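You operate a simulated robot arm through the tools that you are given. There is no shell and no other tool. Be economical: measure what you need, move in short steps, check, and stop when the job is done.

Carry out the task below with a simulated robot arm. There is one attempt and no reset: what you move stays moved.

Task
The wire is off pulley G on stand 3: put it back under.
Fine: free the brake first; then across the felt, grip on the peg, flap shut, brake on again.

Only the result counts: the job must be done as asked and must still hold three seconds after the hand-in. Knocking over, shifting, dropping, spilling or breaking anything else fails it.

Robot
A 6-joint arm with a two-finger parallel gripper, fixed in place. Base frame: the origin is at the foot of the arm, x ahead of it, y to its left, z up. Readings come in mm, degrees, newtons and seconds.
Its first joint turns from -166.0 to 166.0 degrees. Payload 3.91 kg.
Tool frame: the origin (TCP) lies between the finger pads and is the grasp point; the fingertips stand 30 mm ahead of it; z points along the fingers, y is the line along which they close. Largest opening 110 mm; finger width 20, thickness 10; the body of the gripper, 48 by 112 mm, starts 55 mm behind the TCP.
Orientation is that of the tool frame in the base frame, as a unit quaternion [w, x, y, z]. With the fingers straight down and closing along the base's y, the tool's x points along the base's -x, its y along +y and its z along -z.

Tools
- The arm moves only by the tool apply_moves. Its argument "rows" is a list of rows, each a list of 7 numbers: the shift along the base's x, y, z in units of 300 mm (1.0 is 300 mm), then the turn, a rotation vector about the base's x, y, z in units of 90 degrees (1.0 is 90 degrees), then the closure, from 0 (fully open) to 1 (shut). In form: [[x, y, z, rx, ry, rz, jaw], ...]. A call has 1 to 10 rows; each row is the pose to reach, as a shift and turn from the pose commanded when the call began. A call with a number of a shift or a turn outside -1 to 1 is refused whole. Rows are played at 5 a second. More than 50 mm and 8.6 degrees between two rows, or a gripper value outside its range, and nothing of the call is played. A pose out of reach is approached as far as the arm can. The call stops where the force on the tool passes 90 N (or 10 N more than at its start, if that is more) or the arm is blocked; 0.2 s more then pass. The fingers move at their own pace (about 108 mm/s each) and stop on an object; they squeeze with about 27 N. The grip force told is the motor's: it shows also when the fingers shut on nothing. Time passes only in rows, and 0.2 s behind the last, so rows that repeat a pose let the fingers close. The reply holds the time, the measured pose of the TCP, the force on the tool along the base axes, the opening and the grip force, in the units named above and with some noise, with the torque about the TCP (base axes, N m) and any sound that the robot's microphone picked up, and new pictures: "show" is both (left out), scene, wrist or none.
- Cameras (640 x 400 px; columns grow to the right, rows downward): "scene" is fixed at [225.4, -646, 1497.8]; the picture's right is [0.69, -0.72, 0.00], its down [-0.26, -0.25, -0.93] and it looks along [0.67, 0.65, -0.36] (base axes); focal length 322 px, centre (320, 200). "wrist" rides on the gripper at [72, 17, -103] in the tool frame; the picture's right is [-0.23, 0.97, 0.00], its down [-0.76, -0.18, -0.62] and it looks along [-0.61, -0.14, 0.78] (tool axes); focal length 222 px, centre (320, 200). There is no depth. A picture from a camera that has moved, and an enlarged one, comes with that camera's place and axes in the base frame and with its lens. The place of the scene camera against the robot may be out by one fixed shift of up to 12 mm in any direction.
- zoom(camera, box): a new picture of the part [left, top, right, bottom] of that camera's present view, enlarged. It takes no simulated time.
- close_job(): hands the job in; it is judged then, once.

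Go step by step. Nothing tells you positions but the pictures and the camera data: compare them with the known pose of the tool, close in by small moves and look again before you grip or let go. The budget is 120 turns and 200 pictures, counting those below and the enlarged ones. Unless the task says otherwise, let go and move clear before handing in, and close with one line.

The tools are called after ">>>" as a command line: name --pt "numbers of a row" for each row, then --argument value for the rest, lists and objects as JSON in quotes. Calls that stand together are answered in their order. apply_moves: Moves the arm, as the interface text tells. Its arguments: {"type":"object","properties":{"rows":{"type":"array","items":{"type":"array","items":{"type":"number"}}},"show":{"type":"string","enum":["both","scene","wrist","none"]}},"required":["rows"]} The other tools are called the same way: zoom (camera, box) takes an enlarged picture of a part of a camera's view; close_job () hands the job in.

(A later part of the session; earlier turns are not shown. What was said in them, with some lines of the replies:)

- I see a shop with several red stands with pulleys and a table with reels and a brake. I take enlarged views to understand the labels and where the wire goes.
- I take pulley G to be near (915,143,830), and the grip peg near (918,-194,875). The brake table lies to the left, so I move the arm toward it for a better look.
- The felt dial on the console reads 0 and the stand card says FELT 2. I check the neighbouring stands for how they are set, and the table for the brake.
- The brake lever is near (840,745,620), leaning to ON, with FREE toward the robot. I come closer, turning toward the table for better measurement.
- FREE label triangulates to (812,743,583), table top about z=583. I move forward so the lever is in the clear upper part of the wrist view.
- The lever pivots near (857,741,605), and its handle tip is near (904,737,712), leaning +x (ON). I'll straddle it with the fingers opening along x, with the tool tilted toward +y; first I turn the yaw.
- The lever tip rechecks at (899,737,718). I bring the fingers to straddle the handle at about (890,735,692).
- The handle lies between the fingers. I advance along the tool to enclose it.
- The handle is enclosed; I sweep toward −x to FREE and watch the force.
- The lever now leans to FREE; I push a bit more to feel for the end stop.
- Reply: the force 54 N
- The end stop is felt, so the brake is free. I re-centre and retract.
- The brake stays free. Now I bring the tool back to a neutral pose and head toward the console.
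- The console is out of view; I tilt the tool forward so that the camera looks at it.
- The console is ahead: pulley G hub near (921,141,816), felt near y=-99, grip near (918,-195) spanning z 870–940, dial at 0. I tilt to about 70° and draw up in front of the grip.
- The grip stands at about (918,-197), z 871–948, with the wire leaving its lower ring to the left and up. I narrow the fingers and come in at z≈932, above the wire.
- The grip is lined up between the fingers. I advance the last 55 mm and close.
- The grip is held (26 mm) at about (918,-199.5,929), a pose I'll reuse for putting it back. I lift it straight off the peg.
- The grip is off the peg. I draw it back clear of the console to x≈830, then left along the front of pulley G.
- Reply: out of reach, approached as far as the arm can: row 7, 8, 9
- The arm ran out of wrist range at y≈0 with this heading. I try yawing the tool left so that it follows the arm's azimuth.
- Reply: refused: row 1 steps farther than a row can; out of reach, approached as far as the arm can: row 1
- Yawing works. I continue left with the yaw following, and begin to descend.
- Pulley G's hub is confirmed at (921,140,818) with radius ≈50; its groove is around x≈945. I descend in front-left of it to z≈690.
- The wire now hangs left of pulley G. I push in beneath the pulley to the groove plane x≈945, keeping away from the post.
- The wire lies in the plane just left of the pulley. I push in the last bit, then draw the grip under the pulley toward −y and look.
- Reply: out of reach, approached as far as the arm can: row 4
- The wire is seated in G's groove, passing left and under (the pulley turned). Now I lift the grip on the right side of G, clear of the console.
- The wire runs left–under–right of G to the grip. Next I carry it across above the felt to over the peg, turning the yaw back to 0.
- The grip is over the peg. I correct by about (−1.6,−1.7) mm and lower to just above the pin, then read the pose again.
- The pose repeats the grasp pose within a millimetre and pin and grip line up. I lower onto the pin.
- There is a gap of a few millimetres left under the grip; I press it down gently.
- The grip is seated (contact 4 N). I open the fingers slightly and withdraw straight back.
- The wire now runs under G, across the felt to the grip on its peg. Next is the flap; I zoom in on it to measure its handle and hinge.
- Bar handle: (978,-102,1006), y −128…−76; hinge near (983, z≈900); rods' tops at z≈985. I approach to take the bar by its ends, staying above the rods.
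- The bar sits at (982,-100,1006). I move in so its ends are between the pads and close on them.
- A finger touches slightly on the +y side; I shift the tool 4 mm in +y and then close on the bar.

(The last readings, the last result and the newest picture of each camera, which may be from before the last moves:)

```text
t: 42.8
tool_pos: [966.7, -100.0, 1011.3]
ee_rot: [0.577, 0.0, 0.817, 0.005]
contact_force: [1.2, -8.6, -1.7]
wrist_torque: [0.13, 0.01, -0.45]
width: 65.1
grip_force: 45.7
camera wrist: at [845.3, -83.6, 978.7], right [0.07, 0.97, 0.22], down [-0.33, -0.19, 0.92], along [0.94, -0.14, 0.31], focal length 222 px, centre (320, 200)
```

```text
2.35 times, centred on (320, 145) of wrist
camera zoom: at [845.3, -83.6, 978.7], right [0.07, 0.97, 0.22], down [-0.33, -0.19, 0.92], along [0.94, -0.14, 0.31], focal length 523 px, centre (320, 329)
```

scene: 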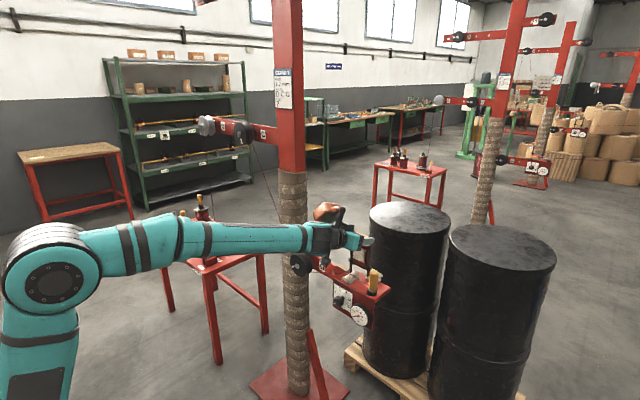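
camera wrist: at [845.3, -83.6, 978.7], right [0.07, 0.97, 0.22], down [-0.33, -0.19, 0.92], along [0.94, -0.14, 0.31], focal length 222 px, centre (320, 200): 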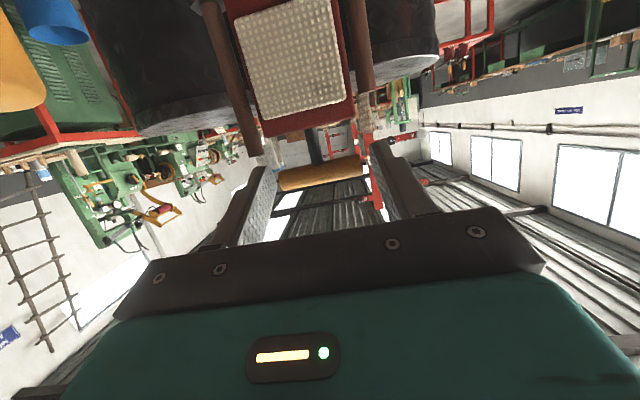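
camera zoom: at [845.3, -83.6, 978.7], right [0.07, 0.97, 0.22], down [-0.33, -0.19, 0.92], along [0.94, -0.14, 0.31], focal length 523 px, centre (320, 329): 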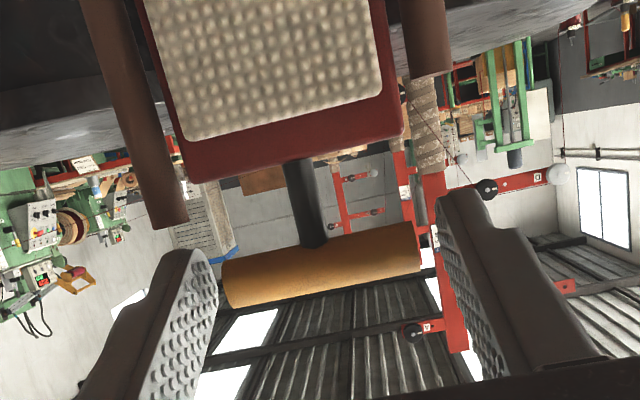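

The fingers stopped at 65 mm although the bar looks about 55 mm wide, so they may be catching on the rod tops. I open a bit, lift 10 mm, and try again.

>>> apply_moves --pt "0 0.006 0 0 0 0 0.38" --pt "0 0.006 0.02 0 0 0 0.38" --pt "0 0 0.033 0 0 0 0.4" --show "none"

>>> apply_moves --pt "0 0 0 0 0 0 1" --pt "0 0 0 0 0 0 1" --pt "0 0 0 0 0 0 1" --show "both"

>>> zoom --camera "wrist" --box '[200, 60, 440, 230]'

```text
t: 43.6
tool_pos: [967.1, -98.0, 1022.8]
ee_rot: [0.578, -0.001, 0.816, 0.005]
contact_force: [-0.5, -3.7, -1.3]
wrist_torque: [-0.05, 0.02, -0.13]
width: 67.9
grip_force: 2.6
```

```text
t: 44.4
tool_pos: [967.7, -100.4, 1022.9]
ee_rot: [0.578, 0.0, 0.816, 0.004]
contact_force: [1.3, -9.2, 1.9]
wrist_torque: [-0.2, -0.2, -0.18]
width: 65.2
grip_force: 44.9
camera wrist: at [845.5, -83.7, 989.3], right [0.07, 0.97, 0.22], down [-0.33, -0.19, 0.92], along [0.94, -0.14, 0.31], focal length 222 px, centre (320, 200)
```

scene: 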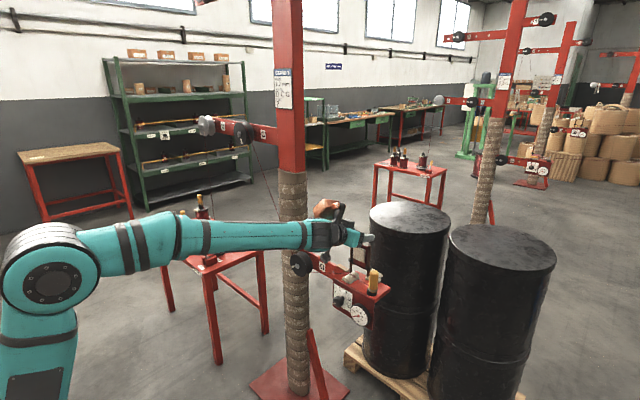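
wrist: 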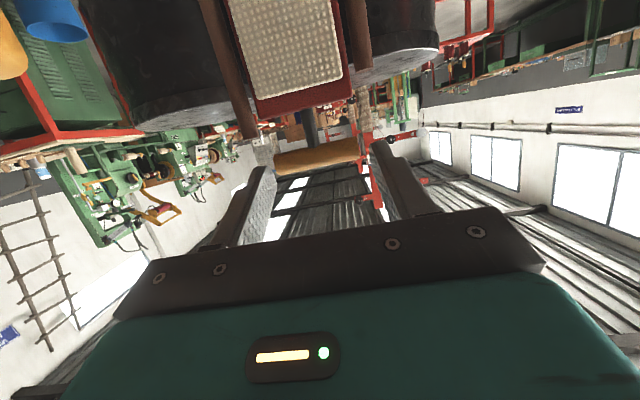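

```text
2.35 times, centred on (320, 145) of wrist
camera zoom: at [845.5, -83.7, 989.3], right [0.07, 0.97, 0.22], down [-0.33, -0.19, 0.92], along [0.94, -0.14, 0.31], focal length 523 px, centre (320, 329)
```

zoom: 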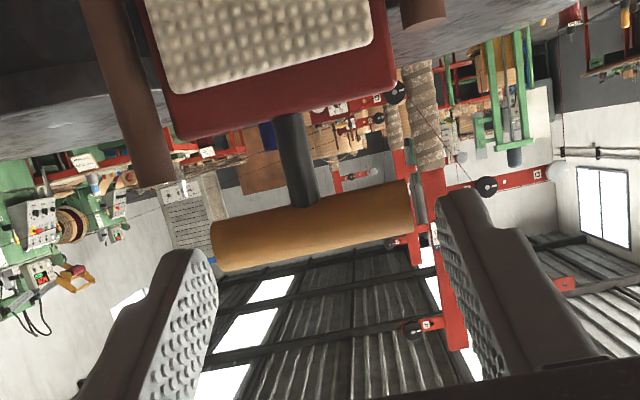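

It again stops at 65 mm at the same centre, so this is the bar itself (its rounded ends). I go back to bar height, close, and start the arc forward.

>>> apply_moves --pt "0 0 0 0 0 0 0.38" --pt "0 0 -0.02 0 0 0 0.38" --pt "0 0 -0.037 0 0 0 0.38" --pt "0 -0.005 -0.037 0 0 0 1" --pt "0 -0.005 -0.037 0 0 0 1" --pt "0 -0.005 -0.037 0 0 0 1" --show "none"

>>> apply_moves --pt "-0.03 0 -0.001 0 0 0 1" --pt "-0.061 0 -0.005 0 0 0 1" --pt "-0.09 0 -0.012 0 0 0 1" --pt "-0.12 0 -0.021 0 0 0 1"

>>> zoom --camera "scene" --box '[315, 205, 405, 295]'

```text
t: 45.8
tool_pos: [969.3, -100.6, 1011.0]
ee_rot: [0.576, -0.001, 0.817, 0.005]
contact_force: [2.2, 2.4, 8.7]
wrist_torque: [0.22, -0.51, 0.11]
width: 65.3
grip_force: 45.0
```

```text
t: 46.8
tool_pos: [931.4, -99.4, 1005.7]
ee_rot: [0.578, 0.0, 0.816, 0.005]
contact_force: [8.6, -3.7, 10.4]
wrist_torque: [0.39, -1.41, -0.25]
width: 65.2
grip_force: 44.8
camera wrist: at [809.3, -83.5, 971.1], right [0.07, 0.97, 0.22], down [-0.33, -0.19, 0.92], along [0.94, -0.14, 0.31], focal length 222 px, centre (320, 200)
```

scene: 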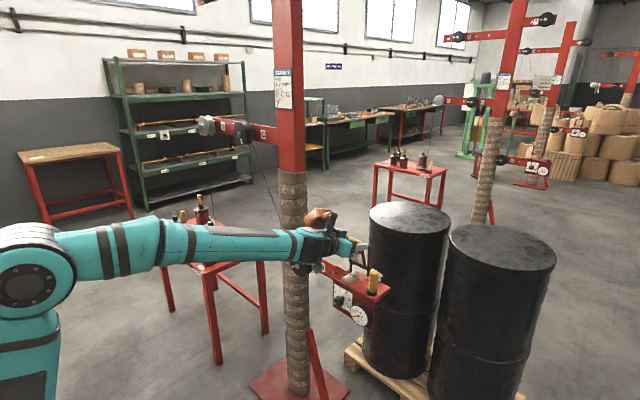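
wrist: 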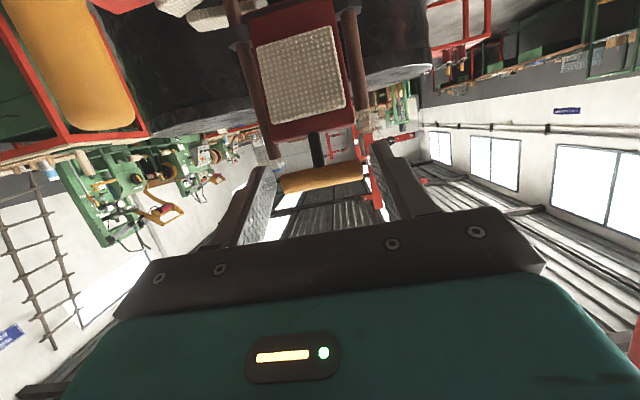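

```text
4.44 times, centred on (360, 250) of scene
camera zoom: at [225.4, -646.0, 1497.8], right [0.69, -0.72, 0.0], down [-0.26, -0.25, -0.93], along [0.67, 0.65, -0.36], focal length 1430 px, centre (142, -22)
```

zoom: 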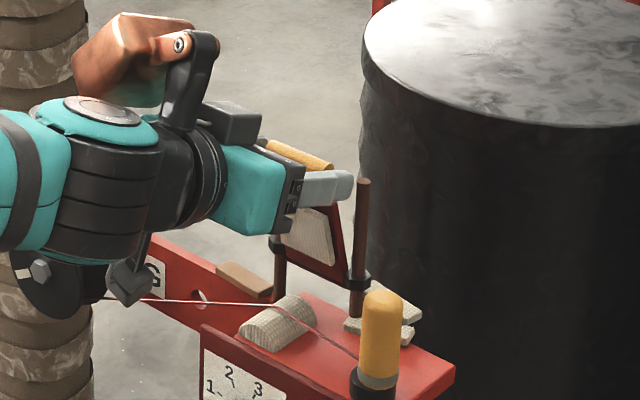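

The flap follows the tool (about 20° so far). I continue along the arc to about 70°.

>>> apply_moves --pt "-0.028 0 -0.009 0 0 0 1" --pt "-0.056 0 -0.022 0 0 0 1" --pt "-0.08 0 -0.037 0 0 0 1" --pt "-0.106 0 -0.057 0 0 0 1" --pt "-0.128 0 -0.076 0 0 0 1" --pt "-0.149 0 -0.1 0 0 0 1" --pt "-0.168 0 -0.128 0 0 0 1" --pt "-0.184 0 -0.15 0 0 0 1" --pt "-0.2 0 -0.178 0 0 0 1" --pt "-0.21 0 -0.205 0 0 0 1"

>>> zoom --camera "scene" --box '[315, 205, 405, 295]'

```text
t: 49.0
tool_pos: [869.7, -101.1, 943.3]
ee_rot: [0.576, -0.001, 0.817, 0.006]
contact_force: [-0.9, -0.2, -1.2]
wrist_torque: [0.04, -0.03, -0.01]
width: 0.1
grip_force: 38.1
camera wrist: at [747.1, -83.7, 910.1], right [0.07, 0.97, 0.22], down [-0.33, -0.19, 0.93], along [0.94, -0.14, 0.31], focal length 222 px, centre (320, 200)
```

scene: 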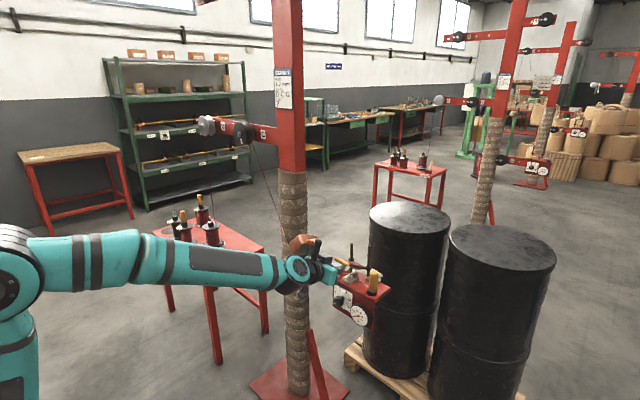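
wrist: 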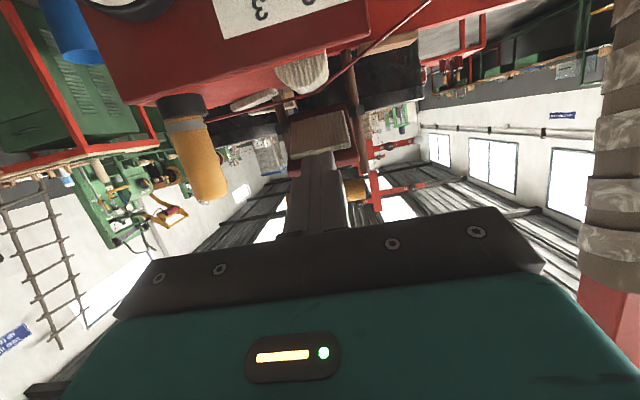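

```text
4.44 times, centred on (360, 250) of scene
camera zoom: at [225.4, -646.0, 1497.8], right [0.69, -0.72, 0.0], down [-0.26, -0.25, -0.93], along [0.67, 0.65, -0.36], focal length 1430 px, centre (142, -22)
```

zoom: 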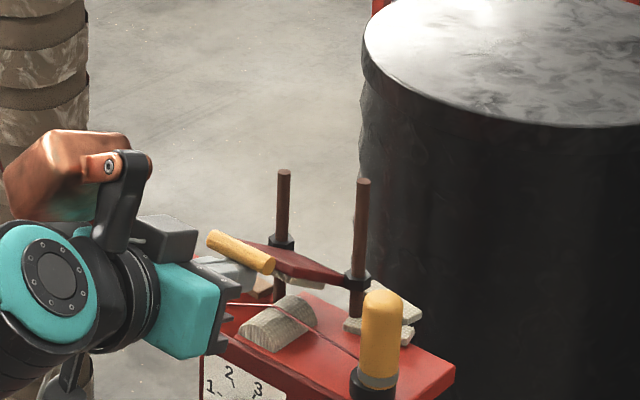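

The bar slipped out at about 65° and the closed fingers are now under the flap. I withdraw straight back and see how the flap rests.

>>> apply_moves --pt "-0.05 0 -0.02 0 0 0 1" --pt "-0.15 0 -0.05 0 0 0 1" --pt "-0.28 0 -0.05 0 0 0 1" --pt "-0.42 0 -0.03 0 0 0 1" --pt "-0.52 0 0.1 0 0 0 1"

>>> zoom --camera "scene" --box '[315, 205, 405, 295]'

>>> zoom --camera "wrist" --box '[280, 0, 480, 140]'

```text
t: 50.2
tool_pos: [712.1, -100.3, 973.6]
ee_rot: [0.577, -0.001, 0.817, 0.006]
contact_force: [0.9, 0.6, -1.0]
wrist_torque: [0.0, -0.06, 0.0]
width: 0.2
grip_force: 38.0
camera wrist: at [590.1, -84.2, 938.7], right [0.07, 0.97, 0.22], down [-0.33, -0.19, 0.93], along [0.94, -0.14, 0.31], focal length 222 px, centre (320, 200)
```

scene: 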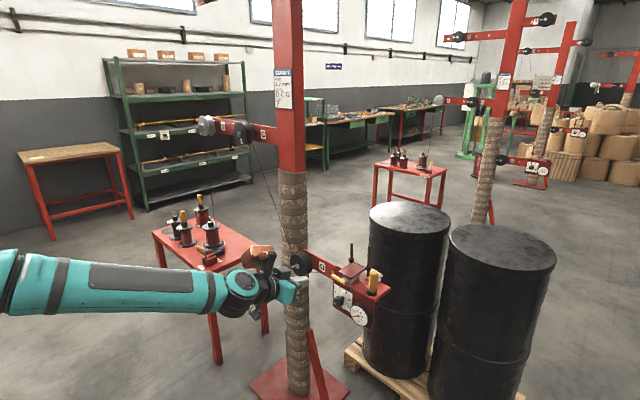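
wrist: 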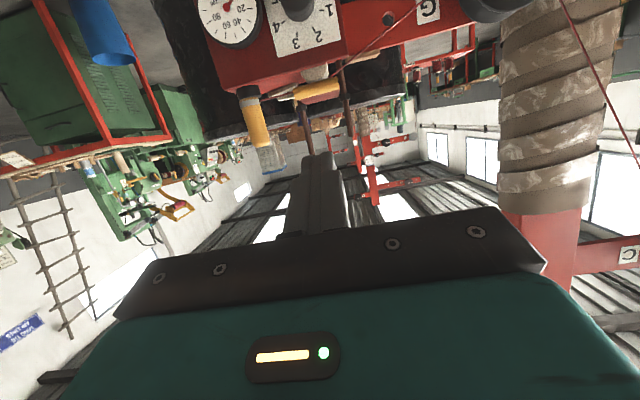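

```text
4.44 times, centred on (360, 250) of scene
camera zoom: at [225.4, -646.0, 1497.8], right [0.69, -0.72, 0.0], down [-0.26, -0.25, -0.93], along [0.67, 0.65, -0.36], focal length 1430 px, centre (142, -22)
```

zoom: 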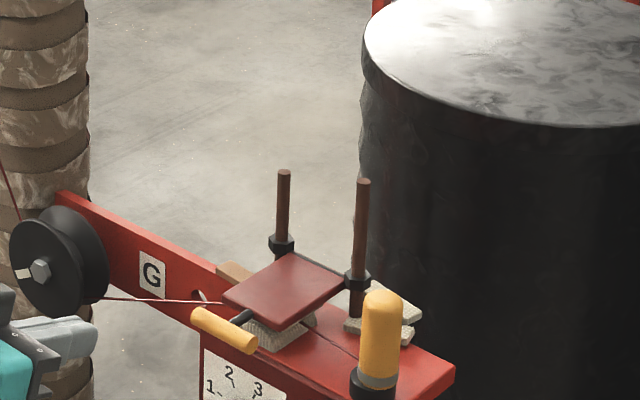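

```text
2.86 times, centred on (380, 70) of wrist
camera zoom: at [590.1, -84.2, 938.7], right [0.07, 0.97, 0.22], down [-0.33, -0.19, 0.93], along [0.94, -0.14, 0.31], focal length 635 px, centre (149, 571)
```

zoom: 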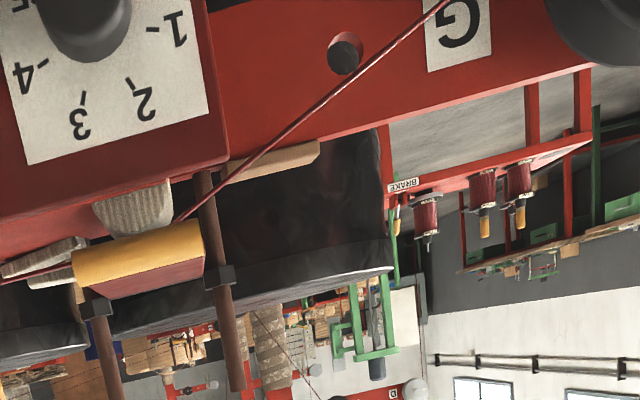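

The flap has fallen shut on the felt with the wire beneath, just like the neighbouring stand. Now back to the brake: first I untilt and retreat.

>>> apply_moves --pt "-0.08 0.02 0.03 0 0.09 0 0.3" --pt "-0.16 0.04 0.05 0 0.18 0 0.3" --pt "-0.22 0.08 0.06 0 0.27 0 0.3" --pt "-0.28 0.12 0.06 0 0.36 0 0.3" --pt "-0.32 0.16 0.06 0 0.45 0 0.3" --pt "-0.36 0.2 0.06 0 0.54 0 0.3" --pt "-0.38 0.25 0.03 0 0.63 0 0.3" --pt "-0.4 0.3 0 0 0.72 0 0.3" --pt "-0.4 0.35 -0.05 0 0.783 0 0.3" --show "none"

>>> apply_moves --pt "0 0.1 0 0 0 0.095 0.3" --pt "0 0.2 0 0 0 0.19 0.3" --pt "0.02 0.3 0 0 0 0.285 0.3" --pt "0.04 0.4 0 0 0 0.38 0.3" --pt "0.07 0.5 0 0 0 0.475 0.3" --pt "0.1 0.6 0 0 0 0.57 0.3" --pt "0.13 0.7 0 0 0 0.665 0.3" --pt "0.16 0.8 0 0 0 0.76 0.3" --pt "0.19 0.9 0 0 0 0.855 0.3" --pt "0.22 1.0 0 0 0 0.95 0.3" --show "scene"

```text
t: 52.2
tool_pos: [593.2, 3.8, 960.0]
ee_rot: [-0.002, 0.002, 1.0, 0.004]
contact_force: [0.3, -0.4, 0.5]
wrist_torque: [0.01, -0.03, 0.02]
width: 77.0
grip_force: 0.1
```

```text
t: 54.4
tool_pos: [658.6, 306.1, 959.4]
ee_rot: [-0.002, -0.677, 0.736, 0.003]
contact_force: [0.0, -0.1, 0.1]
wrist_torque: [0.02, -0.04, 0.01]
width: 76.9
grip_force: 0.0
```

scene: 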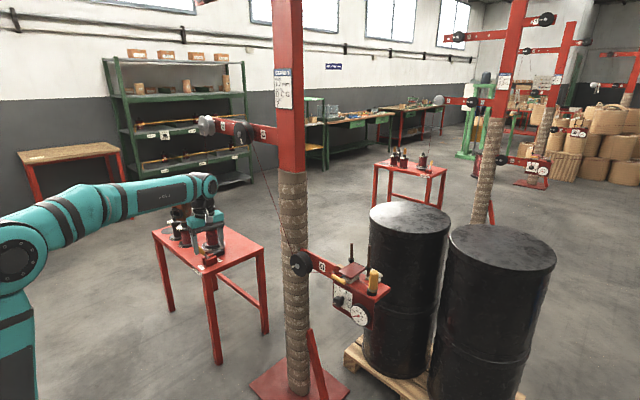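

>>> apply_moves --pt "0.03 0.14 0 0 0 0.055 0.3" --pt "0.06 0.28 0 0 0 0.055 0.3" --pt "0.1 0.42 0 0 0 0.055 0.3" --pt "0.14 0.56 0 0 0 0.055 0.3" --pt "0.18 0.7 0 0 0 0.055 0.3" --show "none"

>>> apply_moves --pt "0.06 0.03 -0.06 0.09 0 0 0.3" --pt "0.12 0.06 -0.13 0.18 0 0 0.3" --pt "0.18 0.1 -0.2 0.27 0 0 0.3" --pt "0.25 0.15 -0.28 0.36 0 0 0.3" --pt "0.31 0.2 -0.37 0.42 0 0 0.3" --pt "0.35 0.25 -0.46 0.42 0 0 0.3"

>>> zoom --camera "scene" --box '[280, 220, 400, 330]'

>>> zoom --camera "wrist" --box '[200, 0, 440, 200]'

```text
t: 55.6
tool_pos: [711.2, 514.0, 958.7]
ee_rot: [0.003, 0.708, -0.706, -0.004]
contact_force: [0.8, -0.8, 0.1]
wrist_torque: [0.04, -0.01, -0.04]
width: 77.1
grip_force: 0.1
```

```text
t: 57.0
tool_pos: [817.2, 588.7, 820.3]
ee_rot: [-0.227, 0.671, -0.667, -0.232]
contact_force: [0.2, -1.3, 0.3]
wrist_torque: [-0.05, 0.01, 0.0]
width: 77.0
grip_force: 0.0
camera wrist: at [800.4, 468.7, 857.9], right [-0.97, 0.17, 0.14], down [0.18, 0.22, 0.96], along [0.13, 0.96, -0.25], focal length 222 px, centre (320, 200)
```

scene: 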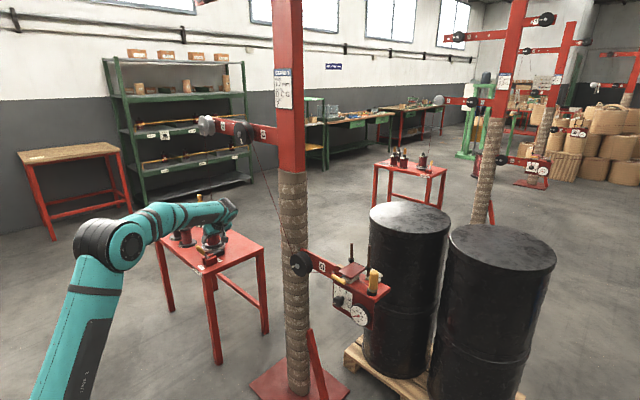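
wrist: 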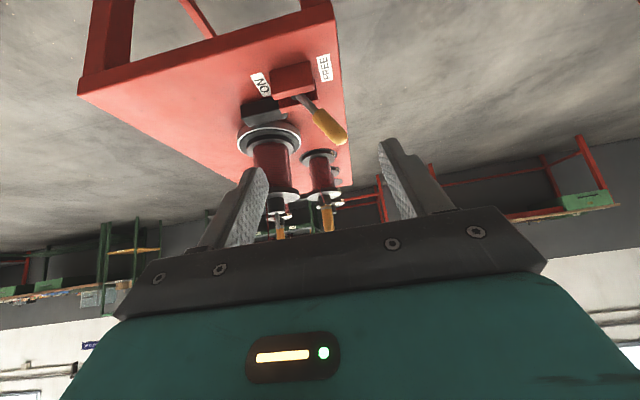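

```text
3.64 times, centred on (340, 275) of scene
camera zoom: at [225.4, -646.0, 1497.8], right [0.69, -0.72, 0.0], down [-0.26, -0.25, -0.93], along [0.67, 0.65, -0.36], focal length 1170 px, centre (247, -73)
```

zoom: 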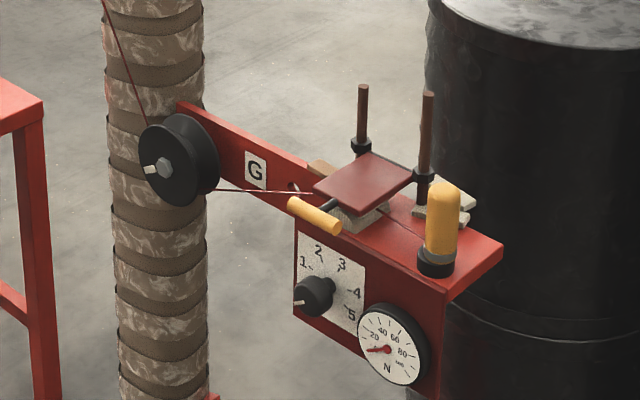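

```text
2.00 times, centred on (320, 100) of wrist
camera zoom: at [800.4, 468.7, 857.9], right [-0.97, 0.17, 0.14], down [0.18, 0.22, 0.96], along [0.13, 0.96, -0.25], focal length 444 px, centre (320, 400)
```

zoom: 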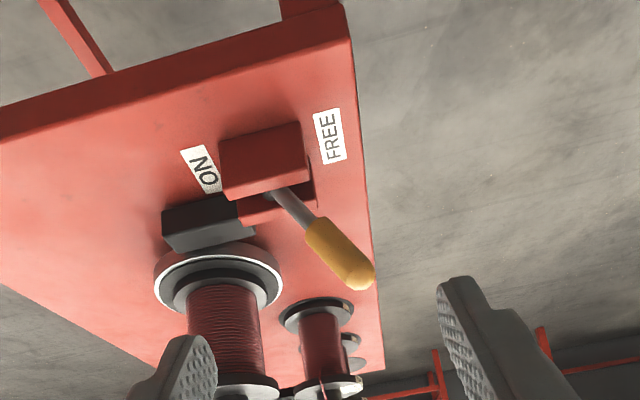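

The console looks right, and the lever is in FREE with tip at (799,737,709). I straddle it again at (805,735,690).

>>> apply_moves --pt "-0.02 0.1 -0.06 0 0 0 0.3" --pt "-0.04 0.2 -0.13 0 0 0 0.3" --pt "-0.04 0.3 -0.2 0 0 0 0.3" --pt "-0.04 0.39 -0.31 0 0 0 0.3" --pt "-0.04 0.487 -0.43 0 0 0 0.3" --pt "-0.04 0.487 -0.43 0 0 0 0.3" --show "wrist"

```text
t: 58.4
tool_pos: [805.1, 735.7, 689.3]
ee_rot: [-0.226, 0.671, -0.667, -0.232]
contact_force: [-0.2, -0.3, 0.0]
wrist_torque: [0.06, 0.02, 0.01]
width: 77.1
grip_force: 0.1
camera wrist: at [788.9, 615.0, 727.2], right [-0.97, 0.17, 0.14], down [0.18, 0.22, 0.96], along [0.13, 0.96, -0.25], focal length 222 px, centre (320, 200)
```

wrist: 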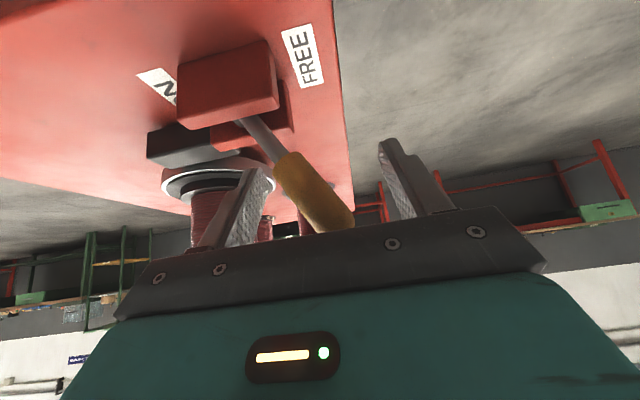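

The handle is between the fingers; I sweep +x to ON, feeling for the stop.

>>> apply_moves --pt "0.08 0 0 0 0 0 0.3" --pt "0.15 0 0.01 0 0 0 0.3" --pt "0.21 0 0.02 0 0 0 0.3" --pt "0.26 0 0.02 0 0 0 0.3" --pt "0.31 0 0.01 0 0 0 0.3" --pt "0.35 0 0 0 0 0 0.3" --pt "0.37 0 0 0 0 0 0.3" --show "wrist"

```text
t: 60.0
tool_pos: [914.5, 740.0, 693.5]
ee_rot: [-0.225, 0.672, -0.666, -0.233]
contact_force: [-25.5, 12.7, 3.8]
wrist_torque: [-0.05, 0.79, -0.46]
width: 89.6
grip_force: 12.2
camera wrist: at [898.1, 619.1, 729.9], right [-0.97, 0.17, 0.15], down [0.18, 0.22, 0.96], along [0.13, 0.96, -0.25], focal length 222 px, centre (320, 200)
```

wrist: 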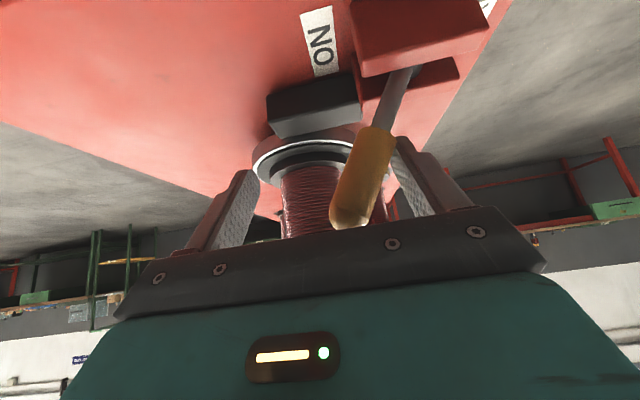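

The stop is being felt (25 N); I push a few millimetres more, then back off and withdraw.

>>> apply_moves --pt "0.015 0 0 0 0 0 0.3" --pt "0.015 0 0 0 0 0 0.3" --show "none"

>>> apply_moves --pt "-0.06 0 0 0 0 0 0.15" --pt "-0.08 0 0 0 0 0 0.15" --pt "-0.08 -0.06 0.08 0 0 0 0.15" --pt "-0.08 -0.14 0.18 0 0 0 0.15" --pt "-0.1 -0.22 0.28 0 0 0 0.15" --pt "-0.14 -0.3 0.38 0 0 0 0.15" --pt "-0.2 -0.38 0.48 0 0 0 0.15"

>>> zoom --camera "wrist" --box '[160, 0, 400, 200]'

>>> zoom --camera "scene" --box '[320, 230, 400, 310]'

```text
t: 60.6
tool_pos: [918.8, 739.3, 694.1]
ee_rot: [-0.226, 0.671, -0.667, -0.232]
contact_force: [-43.2, 31.2, 7.3]
wrist_torque: [0.17, 1.33, -1.35]
width: 98.2
grip_force: 21.1
```

```text
t: 62.2
tool_pos: [861.9, 622.5, 833.5]
ee_rot: [-0.225, 0.672, -0.667, -0.232]
contact_force: [-0.3, 0.0, -1.7]
wrist_torque: [0.01, 0.03, 0.0]
width: 93.7
grip_force: 0.0
camera wrist: at [845.9, 501.0, 871.0], right [-0.97, 0.17, 0.15], down [0.18, 0.22, 0.96], along [0.13, 0.96, -0.25], focal length 222 px, centre (320, 200)
```

scene: 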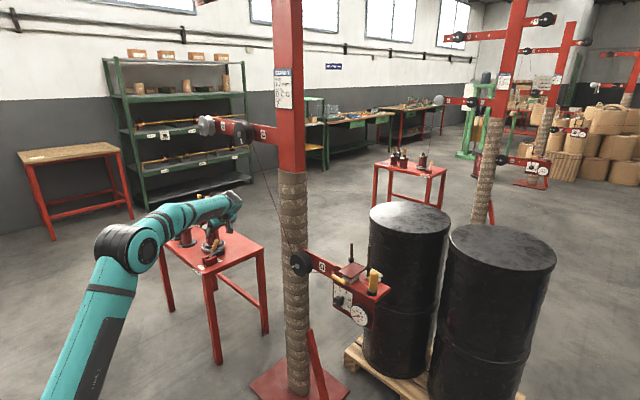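
wrist: 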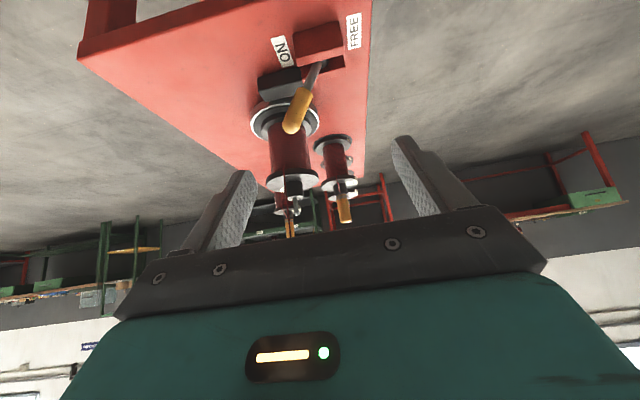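

```text
2.00 times, centred on (280, 100) of wrist
camera zoom: at [845.9, 501.0, 871.0], right [-0.97, 0.17, 0.15], down [0.18, 0.22, 0.96], along [0.13, 0.96, -0.25], focal length 444 px, centre (400, 400)
```

zoom: 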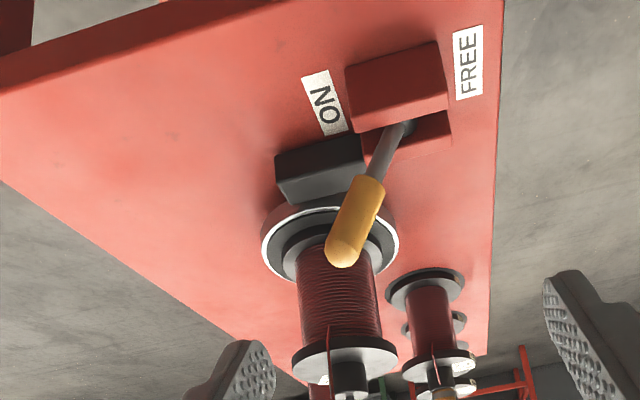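

```text
5.00 times, centred on (360, 270) of scene
camera zoom: at [225.4, -646.0, 1497.8], right [0.69, -0.72, 0.0], down [-0.26, -0.25, -0.93], along [0.67, 0.65, -0.36], focal length 1609 px, centre (120, -150)
```

zoom: 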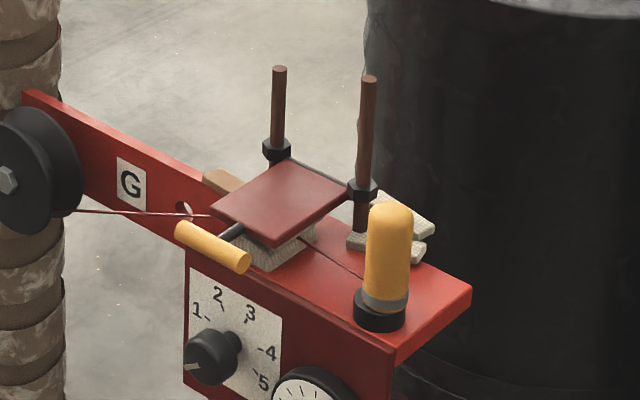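

The lever is back at its original ON position and the console is in order. One last check on how stand 1's dial relates to its card.

>>> zoom --camera "scene" --box '[545, 110, 600, 150]'

>>> zoom --camera "scene" --box '[325, 275, 385, 330]'

>>> zoom --camera "scene" --box '[265, 60, 305, 115]'

```text
10.00 times, centred on (572, 130) of scene
camera zoom: at [225.4, -646.0, 1497.8], right [0.69, -0.72, 0.0], down [-0.26, -0.25, -0.93], along [0.67, 0.65, -0.36], focal length 3218 px, centre (-2205, 900)
```

zoom: 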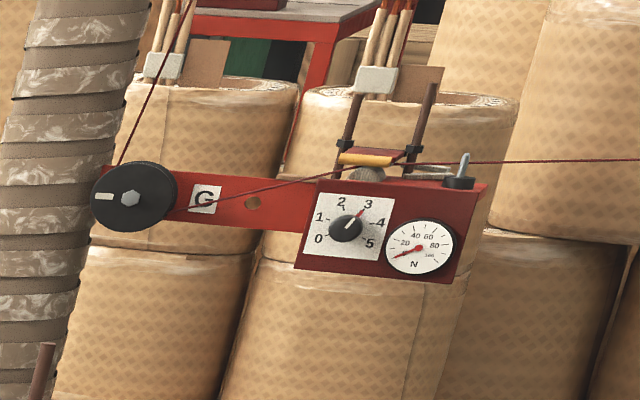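

```text
7.27 times, centred on (355, 302) of scene
camera zoom: at [225.4, -646.0, 1497.8], right [0.69, -0.72, 0.0], down [-0.26, -0.25, -0.93], along [0.67, 0.65, -0.36], focal length 2340 px, centre (66, -546)
```

zoom: 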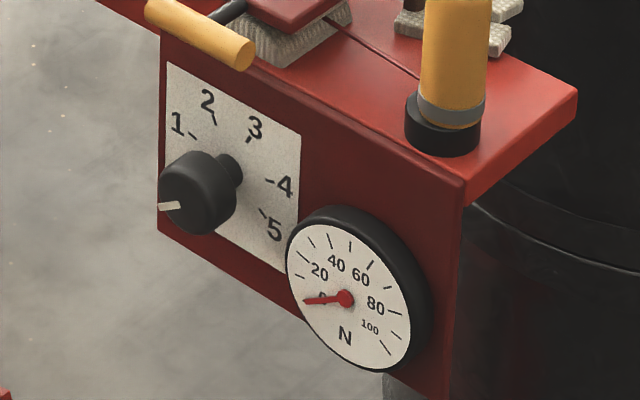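

```text
7.27 times, centred on (285, 88) of scene
camera zoom: at [225.4, -646.0, 1497.8], right [0.69, -0.72, 0.0], down [-0.26, -0.25, -0.93], along [0.67, 0.65, -0.36], focal length 2340 px, centre (574, 1018)
```

zoom: 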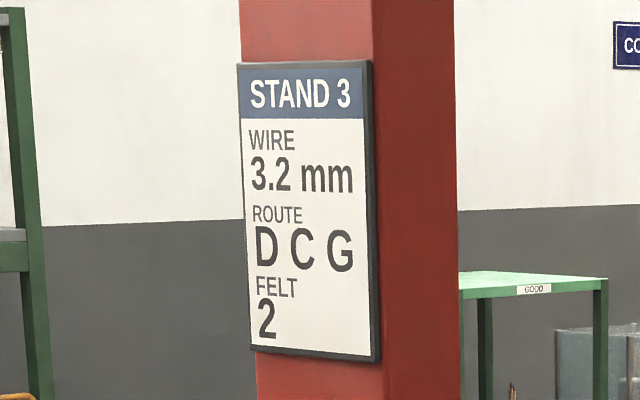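

Everything asked for is in place and the gripper is clear. The running stands' dials match their cards, but stand 3 is parked and its dial wasn't part of the request, so I leave it at 0 and hand in.

>>> close_job

```text
The job is handed in.
```

The job is handed in: the wire is back under pulley G on stand 3 and across the felt, with the grip on its peg, the flap shut and the brake ON. I left the felt dial at 0 because you didn't ask for it, though the stand's card says FELT 2.
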